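You operate a simulated robot arm through the tools that you are given. There is no shell and no other tool. Be economical: measure what you need, move in short steps, check, and stop when the job is done.

You run a simulated robot arm. Do the job below in one go: nothing can be reset, and whatever is moved stays where it is left.

JOB
Take the white waste bag and leave it on top of the black end board on the top of the cleaning bench.
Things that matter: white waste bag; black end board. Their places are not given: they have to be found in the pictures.

Only the result counts: the job must be done as asked and must still hold three seconds after the hand-in. Knocking over, shifting, dropping, spilling or breaking anything else fails it.

ROBOT AND FRAMES
A 7-joint arm with a two-finger parallel gripper, fixed in place. Base frame: the origin is at the foot of the arm, x ahead of it, y to its left, z up; the work surface is at about z = 0.82. Lengths are in m, angles in rad, forces in N, time in s.
With the tool pointing down near the work surface it reaches from about 0.3 to 0.7 m from the base axis. Its first joint turns from -1.152 to 1.152 rad. Payload 1.57 kg.
The tool frame sits at the grasp point between the pads (the TCP): z along the fingers, y along the line on which they close. The tips reach 0.03 m beyond it. The gripper opens to 0.11 m. The fingers are 0.024 m wide and 0.012 m thick; the gripper's body (0.048 by 0.112 m) begins 0.078 m behind the TCP.
Orientation is that of the tool frame in the base frame, as a unit quaternion [x, y, z, w]. With the fingers straight down and closing along the base's y, the tool's x points along the base's -x, its y along +y and its z along -z.

CONTROLS
- The arm moves only by the tool jog_arm. Its argument "plan" is a list of rows, each an object (a shift or turn left out is 0, a gripper value left out holds the last) with "gripper": the gripper command, from -1 (fully open) to 1 (shut), values between in proportion; "offset": the shift along the tool's x, y, z in units of 400 mm (1.0 is 400 mm), a list of three; "spin": the turn about the tool's z in units of 90 degrees (1.0 is 90 degrees). In form: [{"gripper": gripper, "offset": [dx, dy, dz], "spin": spin}, ...]. A call has 1 to 12 rows; each row is the pose to reach, as a shift and turn from the pose commanded when the call began, along the tool's axes at that moment. A call with a number of a shift or a turn outside -1 to 1 is refused whole. Each row takes 0.2 s and may step no farther than 0.05 m and 0.15 rad from the row before; otherwise, or with a gripper value out of range, the whole call is refused. A pose out of reach is approached as far as the arm can. The call stops where the force on the tool passes 40 N (or 10 N more than at its start, if that is more) or the arm is blocked; 0.2 s more then pass. The fingers move at their own pace (about 0.108 m/s each) and stop on an object; they squeeze with about 34 N. The grip force told is the motor's: it shows also when the fingers shut on nothing. Time passes only in rows, and 0.2 s behind the last, so rows that repeat a pose let the fingers close. It gives the time, the measured TCP pose, the force on the tool (base axes), the opening and the grip force at its end, in the units of the frame above (readings bear some noise).
- Cameras (640 x 400 px; columns grow to the right, rows downward): "scene" is fixed at [0.1731, -0.4082, 1.3884]; the picture's right is [0.62, -0.78, 0.00], its down [-0.56, -0.44, -0.70] and it looks along [0.55, 0.44, -0.71] (base axes); focal length 276 px, centre (320, 200). "wrist" rides on the gripper at [-0.036, 0, -0.08] in the tool frame; the picture's right is [0.00, -1.00, 0.00], its down [0.97, 0.00, -0.24] and it looks along [0.24, 0.00, 0.97] (tool axes); focal length 218 px, centre (320, 200).
- camera(camera): a new picture of that camera. It takes no simulated time.
- point_at(camera, pixels): for up to 12 pixels [column, row] of the newest picture of that camera ("zoom" is the newest enlarged one), the place [x, y, z] in the base frame of the surface seen there, good to about 0.002 m. It takes no simulated time.
- inspect(camera, box): a new picture of the part [left, top, right, bottom] of that camera's present view, enlarged. It takes no simulated time.
- finish_job(): hands the job in; it is judged then, once.

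Keep the steps short. Do not move on a guess: measure, check each grasp and each placing, and mend mistakes. In all there are 60 turns and 22 pictures (those below and enlarged ones count). Leave the gripper open and the arm clear of the work at the hand-in unless told otherwise, and finish with a single line.

The tools are called after "Call:" as name(argument=value, ...) on one line, values as JSON. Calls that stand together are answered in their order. jog_arm: Moves the arm, as the interface text tells. Its arguments: {"type":"object","properties":{"plan":{"type":"array"}},"required":["plan"]} The other tools are called the same way: camera (camera) takes a picture; point_at (camera, pixels) gives the place of the surface under pixels of a picture; inspect (camera, box) takes an enlarged picture of a part of a camera's view; finish_job () hands the job in.

At the start:

```text
time_s: 0.0
eef_pos: [0.4437, -0.0802, 1.1672]
tool_rot: [0.0, 1.0, 0.0, -0.001]
force: [-0.2, 0.3, -0.5]
gripper_width: 0.11
finger_force: 0.1
```

scene: 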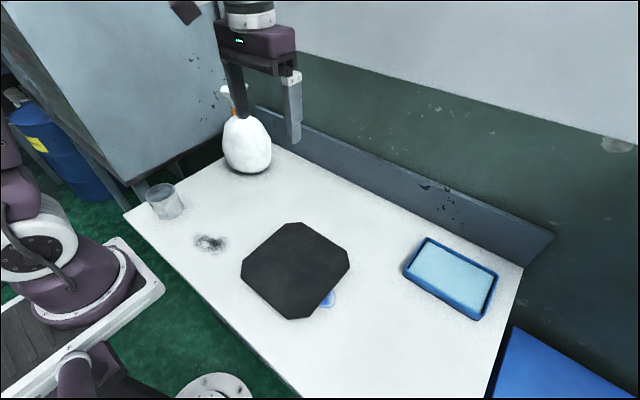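
wrist: 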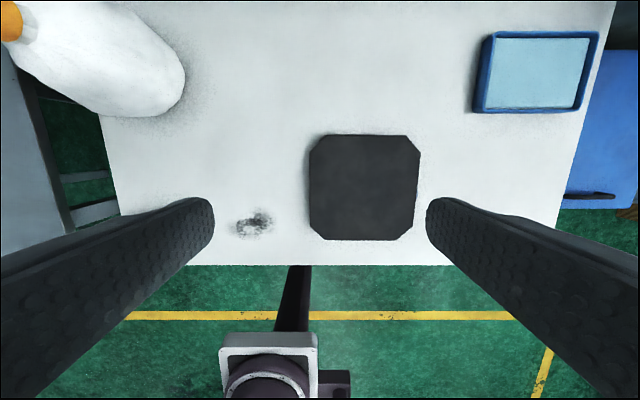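

I see a white bag-like body with an orange top near scene (247,140) and a black octagonal board near (295,270), with something blue at its edge (328,300). I'll enlarge both.

Call:
inspect(camera="scene", box=[190, 60, 318, 190])

Call:
point_at(camera="scene", pixels=[[247, 120], [247, 140], [247, 165], [226, 150], [268, 150], [235, 118], [228, 90], [250, 172]])

Call:
inspect(camera="scene", box=[220, 200, 380, 340])

Call:
point_at(camera="scene", pixels=[[295, 270], [288, 224], [302, 224], [348, 255], [345, 275], [300, 318], [288, 318], [242, 280], [243, 263], [328, 300], [211, 243], [165, 190]])

```text
3.08 times, centred on (254, 125) of scene
```

zoom: 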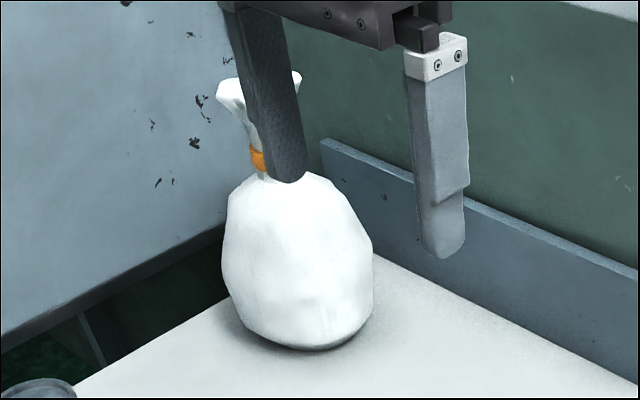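

```text
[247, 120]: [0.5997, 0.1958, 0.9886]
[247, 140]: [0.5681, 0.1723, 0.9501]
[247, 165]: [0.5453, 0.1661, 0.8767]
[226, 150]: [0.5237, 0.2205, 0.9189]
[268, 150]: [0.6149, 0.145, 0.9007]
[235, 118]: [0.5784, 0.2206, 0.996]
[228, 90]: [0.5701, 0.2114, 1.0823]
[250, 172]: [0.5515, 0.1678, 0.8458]
```

```text
2.86 times, centred on (300, 270) of scene
```

zoom: 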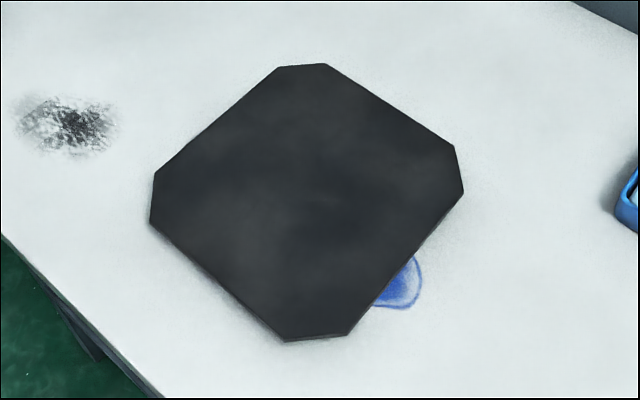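

```text
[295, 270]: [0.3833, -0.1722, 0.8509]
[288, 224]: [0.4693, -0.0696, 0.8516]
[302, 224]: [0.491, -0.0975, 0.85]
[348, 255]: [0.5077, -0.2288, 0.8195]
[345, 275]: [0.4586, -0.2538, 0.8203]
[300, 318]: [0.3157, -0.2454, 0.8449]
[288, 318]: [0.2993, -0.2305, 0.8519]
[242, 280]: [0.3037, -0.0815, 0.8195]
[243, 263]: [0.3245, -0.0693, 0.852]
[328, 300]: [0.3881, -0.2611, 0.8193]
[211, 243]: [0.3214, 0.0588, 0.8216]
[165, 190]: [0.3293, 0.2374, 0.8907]
```

The board's top is at z≈0.851, centred near (0.397,-0.157). The bag's body is too wide to grip but it has a narrow neck with an orange tie. I'll move sideways and forward at height to see the neck with the wrist camera (tool currently at z 1.167, neck top ~1.09, so I go up a little first).

Call:
jog_arm(plan=[{"gripper": -1, "offset": [0, 0, -0.1]}, {"gripper": -1, "offset": [0, 0.1, -0.2]}, {"gripper": -1, "offset": [0, 0.2, -0.25]}, {"gripper": -1, "offset": [0, 0.3, -0.25]}, {"gripper": -1, "offset": [0, 0.4, -0.25]}, {"gripper": -1, "offset": [0, 0.5, -0.25]}, {"gripper": -1, "offset": [0, 0.6, -0.25]}, {"gripper": -1, "offset": [0, 0.7, -0.25]}])

Call:
camera(camera="wrist")

Call:
inspect(camera="scene", box=[190, 60, 318, 190])

```text
refused: row 2 steps farther than a row can; nothing moved
```

```text
17 pictures are left
```

wrist: 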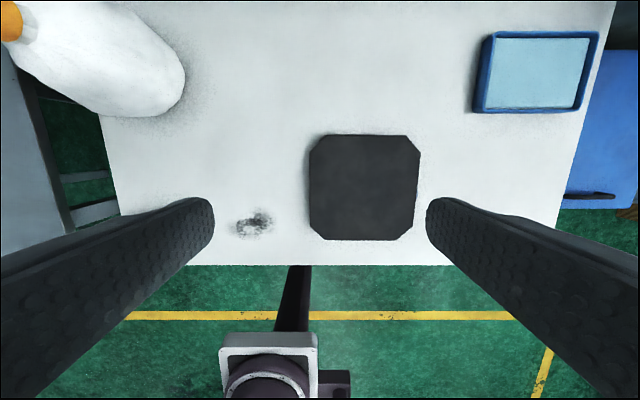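

```text
3.08 times, centred on (254, 125) of scene
```

zoom: 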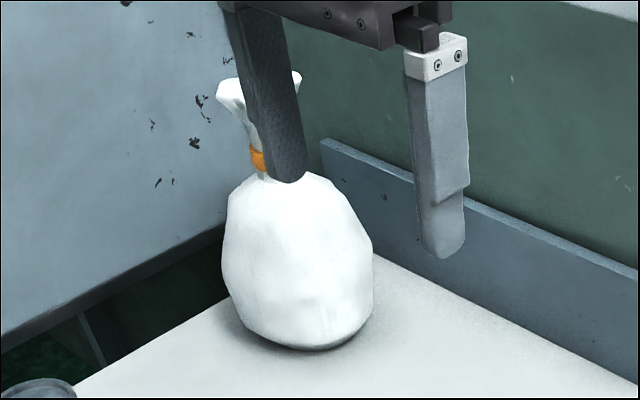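

The call was refused because one diagonal step was too long; nothing moved. I repeat it with shorter steps.

Call:
jog_arm(plan=[{"gripper": -1, "offset": [0, 0, -0.1]}, {"offset": [0, 0, -0.2]}, {"offset": [0, 0.1, -0.25]}, {"offset": [0, 0.2, -0.25]}, {"offset": [0, 0.3, -0.25]}, {"offset": [0, 0.4, -0.25]}, {"offset": [0, 0.5, -0.25]}, {"offset": [0, 0.6, -0.25]}, {"offset": [0, 0.65, -0.25]}])

Call:
camera(camera="wrist")

Call:
inspect(camera="scene", box=[190, 60, 318, 190])

```text
time_s: 2.0
eef_pos: [0.4433, 0.179, 1.2692]
tool_rot: [0.0, 1.0, 0.0, -0.001]
force: [-0.7, 0.2, 0.3]
gripper_width: 0.1101
finger_force: 0.1
```

```text
15 pictures are left
```

wrist: 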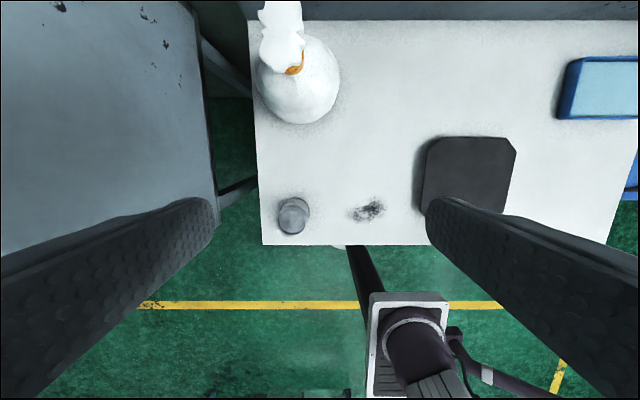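

```text
3.08 times, centred on (254, 125) of scene
```

zoom: 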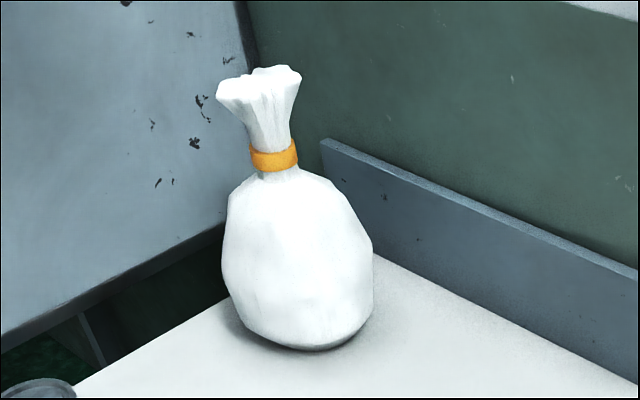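

Now the neck and tie are clear. I measure the tie, the flared top, the body's edges, the cabinet face and the back wall.

Call:
point_at(camera="zoom", pixels=[[253, 160], [274, 160], [296, 158], [248, 148], [275, 178], [218, 85], [242, 108], [299, 72], [268, 130], [263, 66], [200, 150], [400, 180]])

Call:
point_at(camera="wrist", pixels=[[294, 70], [288, 69], [302, 66], [300, 40], [263, 85], [337, 85], [297, 122], [262, 25], [298, 10], [200, 150], [280, 10], [292, 218]])

```text
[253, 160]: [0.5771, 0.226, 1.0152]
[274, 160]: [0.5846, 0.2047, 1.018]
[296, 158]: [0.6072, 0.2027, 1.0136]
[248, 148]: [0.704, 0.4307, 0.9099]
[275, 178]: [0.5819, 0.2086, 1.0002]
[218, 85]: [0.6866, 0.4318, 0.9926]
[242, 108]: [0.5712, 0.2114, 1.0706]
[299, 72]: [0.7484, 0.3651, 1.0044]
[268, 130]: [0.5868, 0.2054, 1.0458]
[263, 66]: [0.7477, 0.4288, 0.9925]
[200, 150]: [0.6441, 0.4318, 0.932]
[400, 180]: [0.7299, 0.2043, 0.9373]
```

```text
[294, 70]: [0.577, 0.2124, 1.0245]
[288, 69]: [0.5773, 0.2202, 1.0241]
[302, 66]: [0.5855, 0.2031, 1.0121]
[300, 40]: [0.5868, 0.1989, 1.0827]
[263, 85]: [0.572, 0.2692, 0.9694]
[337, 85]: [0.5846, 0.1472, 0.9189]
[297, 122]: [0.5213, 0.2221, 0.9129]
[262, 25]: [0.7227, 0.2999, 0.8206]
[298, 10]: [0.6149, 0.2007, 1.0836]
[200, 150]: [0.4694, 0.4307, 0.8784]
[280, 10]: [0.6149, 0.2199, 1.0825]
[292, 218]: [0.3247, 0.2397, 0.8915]
```

Tie: centre about (0.595, 0.215), z≈1.016, about 0.04 across. The flare reaches ~z 1.09, with the cabinet face at y=0.43 and the back board at x=0.73, both clear. I'll move above the neck at the present height and look down.

Call:
jog_arm(plan=[{"gripper": -1, "offset": [-0.1, 0.02, 0]}, {"offset": [-0.2, 0.05, 0]}, {"offset": [-0.3, 0.08, 0]}, {"offset": [-0.375, 0.09, 0]}, {"offset": [-0.375, 0.09, 0]}])

Call:
inspect(camera="wrist", box=[240, 100, 400, 260])

```text
time_s: 3.2
eef_pos: [0.5245, 0.2021, 1.2435]
tool_rot: [0.0, 1.0, 0.0, 0.002]
force: [0.4, 0.1, -0.3]
gripper_width: 0.11
finger_force: 0.0
out of reach, approached as far as the arm can: row 2, 3, 4, 5
```

```text
2.50 times, centred on (320, 180) of wrist
```

zoom: 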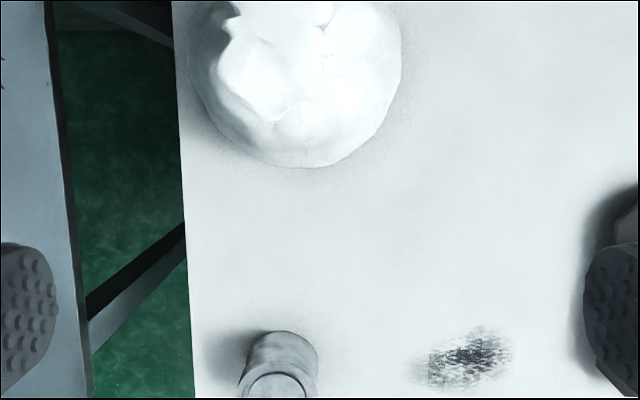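

The arm hit its reach limit at this height (got x=0.5245). So I'll come in lower: back off first, then descend clear of the bag and slide forward with the open fingers either side of the neck, just above the bag's shoulders.

Call:
jog_arm(plan=[{"gripper": -1, "offset": [0.1, 0, 0]}, {"offset": [0.2, 0, 0]}, {"offset": [0.25, 0, 0]}, {"offset": [0.25, 0, 0]}])

```text
time_s: 4.2
eef_pos: [0.422, 0.2019, 1.2424]
tool_rot: [0.0, 1.0, -0.001, 0.0]
force: [0.3, -0.4, -0.7]
gripper_width: 0.11
finger_force: 0.1
```

The commanded pose follows the measured one. Now I descend to z≈1.047 at x≈0.42 (0.1 m in front of the bag) and align y to 0.215.

Call:
jog_arm(plan=[{"gripper": -1, "offset": [0, 0.0325, 0.1]}, {"offset": [0, 0.0325, 0.2]}, {"offset": [0, 0.0325, 0.3]}, {"offset": [0, 0.0325, 0.4]}, {"offset": [0, 0.0325, 0.49]}, {"offset": [0, 0.0325, 0.49]}])

Call:
camera(camera="wrist")

Call:
inspect(camera="scene", box=[160, 40, 320, 190])

```text
time_s: 5.6
eef_pos: [0.4212, 0.2155, 1.0464]
tool_rot: [-0.001, 1.0, 0.0, 0.0]
force: [0.9, 0.2, -0.1]
gripper_width: 0.11
finger_force: 0.0
```

```text
12 pictures are left
```

wrist: 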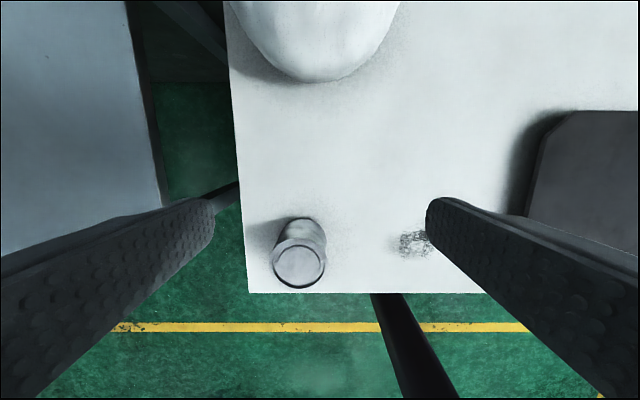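

```text
2.67 times, centred on (240, 115) of scene
```

zoom: 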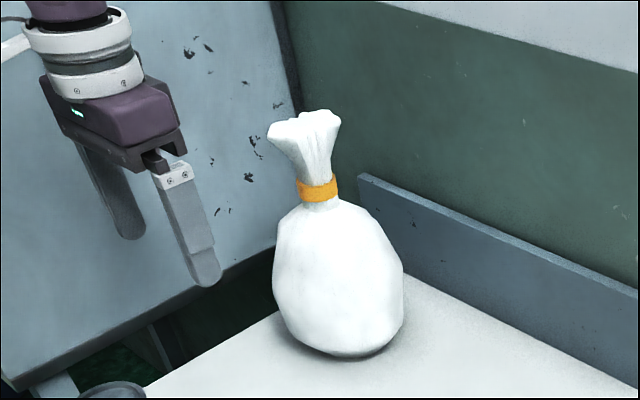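

Before sliding in I measure the flare's rim height and width and the neck axis again.

Call:
point_at(camera="zoom", pixels=[[300, 119], [322, 114], [272, 130], [337, 121], [310, 135], [300, 188], [318, 190], [335, 186], [318, 206], [300, 210], [340, 210], [290, 155]])

```text
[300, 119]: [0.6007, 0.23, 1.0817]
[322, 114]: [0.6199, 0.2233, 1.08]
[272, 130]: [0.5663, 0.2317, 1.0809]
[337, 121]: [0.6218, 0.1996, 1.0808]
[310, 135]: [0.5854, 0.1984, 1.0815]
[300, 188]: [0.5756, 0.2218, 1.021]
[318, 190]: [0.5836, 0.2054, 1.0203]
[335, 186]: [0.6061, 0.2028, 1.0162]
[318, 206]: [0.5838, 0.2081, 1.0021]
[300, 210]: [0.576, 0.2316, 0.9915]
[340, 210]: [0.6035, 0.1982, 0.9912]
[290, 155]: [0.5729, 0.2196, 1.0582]
```

Flare: top z≈1.083, spanning x 0.566–0.624 but only y 0.197–0.235, ideal for closing along y. Centre (0.595, 0.216). I slide forward 0.174 m at TCP z≈1.036 (tips 1.006, shoulders ~0.99), open.

Call:
jog_arm(plan=[{"gripper": -1, "offset": [-0.1, 0, 0.026]}, {"offset": [-0.2, 0, 0.026]}, {"offset": [-0.3, 0, 0.026]}, {"offset": [-0.38, 0, 0.026]}, {"offset": [-0.43, 0, 0.026]}, {"offset": [-0.43, 0, 0.026]}])

Call:
inspect(camera="scene", box=[160, 40, 320, 190])

```text
time_s: 7.0
eef_pos: [0.5955, 0.2139, 1.0374]
tool_rot: [0.0, 1.0, 0.0, 0.0]
force: [0.2, 0.4, 0.7]
gripper_width: 0.11
finger_force: 0.1
```

```text
2.67 times, centred on (240, 115) of scene
```

zoom: 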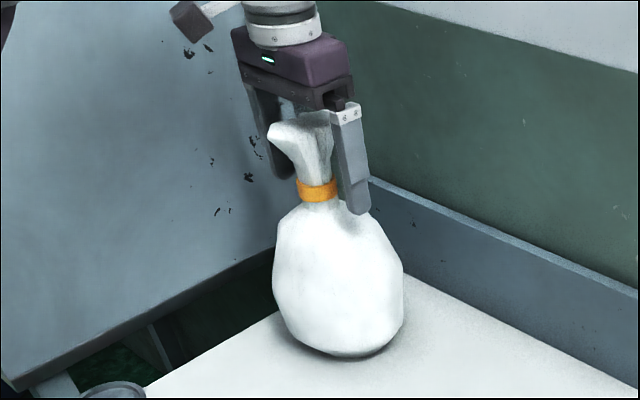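

The fingers straddle the neck without contact. I close and let the fingers settle.

Call:
jog_arm(plan=[{"gripper": 1, "offset": [0, 0, 0]}, {"gripper": 1}, {"gripper": 1}, {"gripper": 1}, {"gripper": 1}])

```text
time_s: 8.2
eef_pos: [0.5952, 0.2139, 1.0387]
tool_rot: [0.0, 1.0, 0.0, 0.001]
force: [0.5, 1.1, 3.9]
gripper_width: 0.0626
finger_force: 33.9
```

The fingers stopped at 0.0626 m, wider than I measured for the neck. I look before lifting.

Call:
inspect(camera="scene", box=[190, 60, 290, 180])

Call:
camera(camera="wrist")

```text
3.33 times, centred on (240, 120) of scene
```

zoom: 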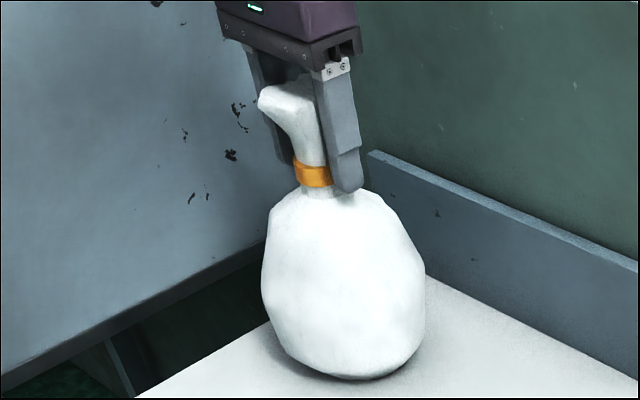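

```text
8 pictures are left
```

wrist: 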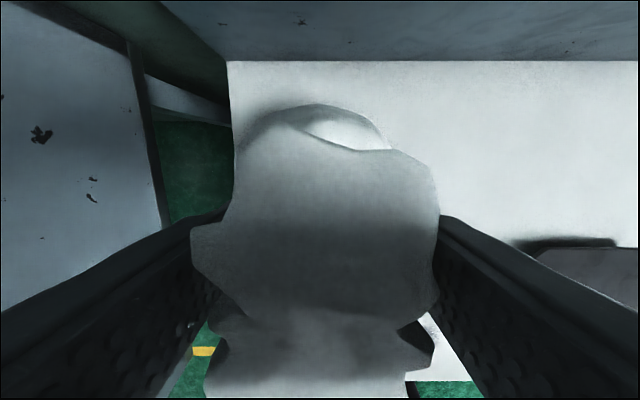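

The fingers hold the flared rim (its true y width ≈0.06), a wedge that can't slip down through. I do a small test lift of 25 mm.

Call:
jog_arm(plan=[{"gripper": 1, "offset": [0, 0, -0.02]}, {"offset": [0, 0, -0.04]}, {"offset": [0, 0, -0.0625]}, {"offset": [0, 0, -0.0625]}, {"offset": [0, 0, -0.0625]}])

Call:
inspect(camera="scene", box=[190, 60, 290, 180])

```text
time_s: 9.4
eef_pos: [0.595, 0.2128, 1.0627]
tool_rot: [0.0, 1.0, 0.0, 0.001]
force: [0.0, -0.3, -3.3]
gripper_width: 0.0626
finger_force: 34.2
```

```text
3.33 times, centred on (240, 120) of scene
```

zoom: 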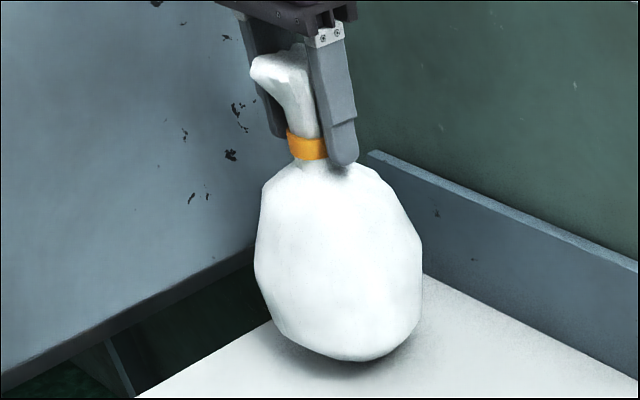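

The bag is lifted and hangs upright (about 3.3 N), grip unchanged. I now raise it to ~1.127 and carry it toward the board in small steps.

Call:
jog_arm(plan=[{"gripper": 1, "offset": [0.03, 0, -0.06]}, {"offset": [0.06, 0, -0.12]}, {"offset": [0.1, -0.05, -0.16]}, {"offset": [0.14, -0.12, -0.16]}, {"offset": [0.18, -0.2, -0.16]}, {"offset": [0.22, -0.28, -0.16]}, {"offset": [0.26, -0.36, -0.16]}, {"offset": [0.3, -0.44, -0.16]}, {"offset": [0.34, -0.52, -0.16]}, {"offset": [0.38, -0.6, -0.16]}, {"offset": [0.41, -0.66, -0.16]}, {"offset": [0.41, -0.66, -0.16]}])

```text
time_s: 12.0
eef_pos: [0.43, -0.0497, 1.1266]
tool_rot: [0.0, 1.0, 0.0, 0.0]
force: [0.4, 0.3, -3.3]
gripper_width: 0.0625
finger_force: 33.8
```

Still held. I finish the carry to above the board's centre (0.396, -0.160) and look.

Call:
jog_arm(plan=[{"gripper": 1, "offset": [0.03, -0.08, 0]}, {"offset": [0.06, -0.16, 0]}, {"offset": [0.085, -0.23, 0]}, {"offset": [0.085, -0.275, 0]}, {"offset": [0.085, -0.275, 0]}, {"offset": [0.085, -0.275, 0]}])

Call:
camera(camera="scene")

```text
time_s: 13.4
eef_pos: [0.3981, -0.162, 1.1239]
tool_rot: [0.0, 1.0, 0.0, 0.0]
force: [-0.3, 0.1, -3.5]
gripper_width: 0.0624
finger_force: 34.1
```

```text
6 pictures are left
```

scene: 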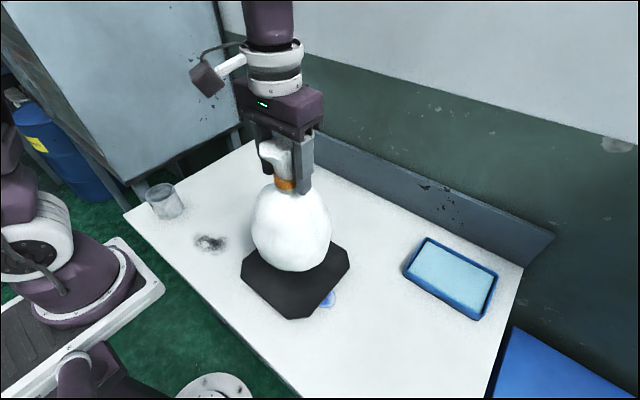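

The bag hangs above the board. I check where its body is, relative to the tool, before lowering.

Call:
point_at(camera="scene", pixels=[[254, 235], [330, 235], [292, 268], [290, 230], [245, 275], [300, 310]])

Call:
jog_arm(plan=[{"gripper": 1, "offset": [0, 0, 0.04]}, {"offset": [0, 0, 0.08]}, {"offset": [0, 0, 0.105]}, {"offset": [0, 0, 0.12]}, {"offset": [0, 0, 0.12]}])

```text
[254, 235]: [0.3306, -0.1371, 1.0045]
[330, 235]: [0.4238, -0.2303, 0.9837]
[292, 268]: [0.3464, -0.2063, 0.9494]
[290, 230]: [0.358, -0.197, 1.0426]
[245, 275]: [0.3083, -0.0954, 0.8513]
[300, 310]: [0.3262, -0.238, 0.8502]
```

```text
time_s: 14.6
eef_pos: [0.3976, -0.1618, 1.0772]
tool_rot: [0.0, 1.0, 0.0, 0.0]
force: [-0.2, -0.1, -4.3]
gripper_width: 0.0625
finger_force: 34.5
```

Centred on the board; still hanging at z 1.077, contact expected near 1.07. Lowering in 2 mm steps.

Call:
jog_arm(plan=[{"gripper": 1, "offset": [0, 0, 0.005]}, {"offset": [0, 0, 0.01]}, {"offset": [0, 0, 0.015]}, {"offset": [0, 0, 0.018]}, {"offset": [0, 0, 0.018]}])

```text
time_s: 15.8
eef_pos: [0.3984, -0.1603, 1.0704]
tool_rot: [-0.001, 1.0, 0.0, -0.001]
force: [-0.6, -0.8, -2.9]
gripper_width: 0.0627
finger_force: 33.9
```

Call:
jog_arm(plan=[{"gripper": 1, "offset": [0, 0, 0.003]}, {"offset": [0, 0, 0.005]}, {"offset": [0, 0, 0.005]}])

Call:
inspect(camera="scene", box=[220, 180, 370, 330])

```text
time_s: 16.6
eef_pos: [0.3976, -0.1608, 1.068]
tool_rot: [0.0, 1.0, -0.001, 0.0]
force: [1.3, -0.1, -1.7]
gripper_width: 0.0623
finger_force: 33.7
```

```text
2.67 times, centred on (295, 255) of scene
```

zoom: 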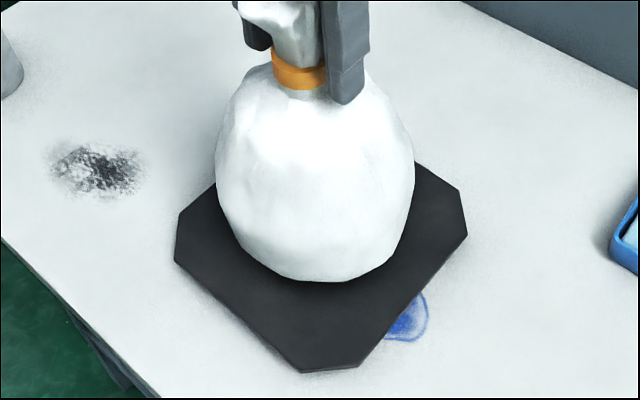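

The load has fallen from 3.4 to 1.7 N, so contact is starting. Another 2 mm down.

Call:
jog_arm(plan=[{"gripper": 1, "offset": [0, 0, 0.002]}, {"offset": [0, 0, 0.004]}, {"offset": [0, 0, 0.004]}])

```text
time_s: 17.4
eef_pos: [0.3974, -0.1605, 1.0667]
tool_rot: [0.0, 1.0, 0.0, 0.001]
force: [0.5, 0.4, 20.2]
gripper_width: 0.0629
finger_force: 34.7
```

Firm contact (20 N). I ease up 1 mm, then open the gripper gradually in place.

Call:
jog_arm(plan=[{"gripper": 1, "offset": [0, 0, -0.002]}, {"gripper": 1, "offset": [0, 0, -0.0025]}, {"gripper": 0, "offset": [0, 0, -0.0025]}, {"gripper": -0.4, "offset": [0, 0, -0.0025]}, {"gripper": -1, "offset": [0, 0, -0.0025]}, {"gripper": -1, "offset": [0, 0, -0.0025]}, {"gripper": -1, "offset": [0, 0, -0.0025]}])

Call:
camera(camera="scene")

```text
time_s: 19.0
eef_pos: [0.3976, -0.1616, 1.0662]
tool_rot: [0.0, 1.0, 0.0, 0.0]
force: [0.0, -0.1, 0.0]
gripper_width: 0.1102
finger_force: 0.0
```

```text
4 pictures are left
```

scene: 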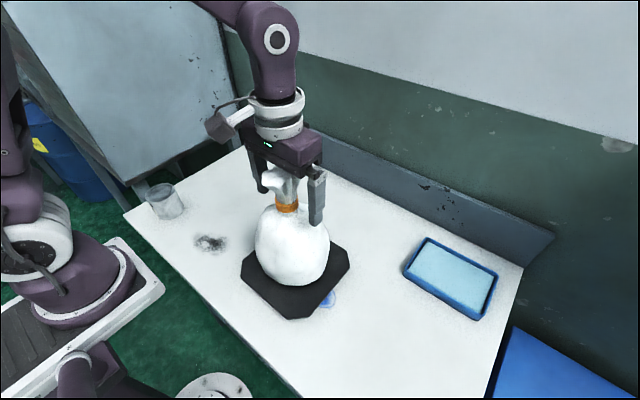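

The bag stands on the board, gripper open and free. I raise straight up ~0.15 m, clearing the flare top.

Call:
jog_arm(plan=[{"gripper": -1, "offset": [0, 0, -0.05]}, {"offset": [0, 0, -0.12]}, {"offset": [0, 0, -0.22]}, {"offset": [0, 0, -0.32]}, {"offset": [0, 0, -0.4]}, {"offset": [0, 0, -0.4]}, {"offset": [0, 0, -0.4]}])

Call:
camera(camera="scene")

```text
time_s: 20.6
eef_pos: [0.3996, -0.1609, 1.2271]
tool_rot: [0.0, 1.0, 0.0, 0.0]
force: [0.5, -0.3, -0.2]
gripper_width: 0.1101
finger_force: 0.0
```

```text
3 pictures are left
```

scene: 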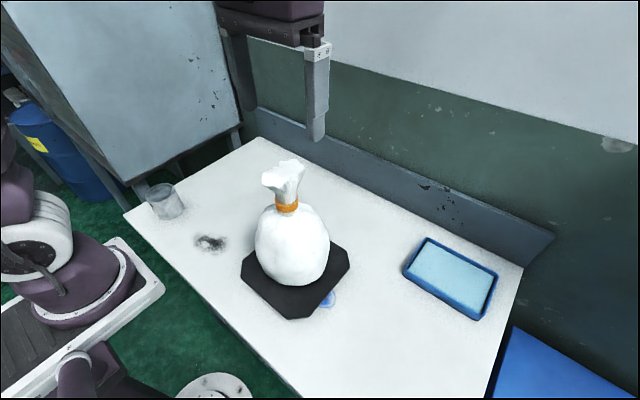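

The bag stands upright on the board, the cup, tray and board are where they were, and the open gripper is above it all (tips ~1.197, bag top ~1.114). Handing in.

Call:
finish_job()

```text
The job is handed in.
```

The white waste bag is standing upright on the black end board, the gripper is open and clear above it, nothing else on the bench was moved, and the job is handed in.
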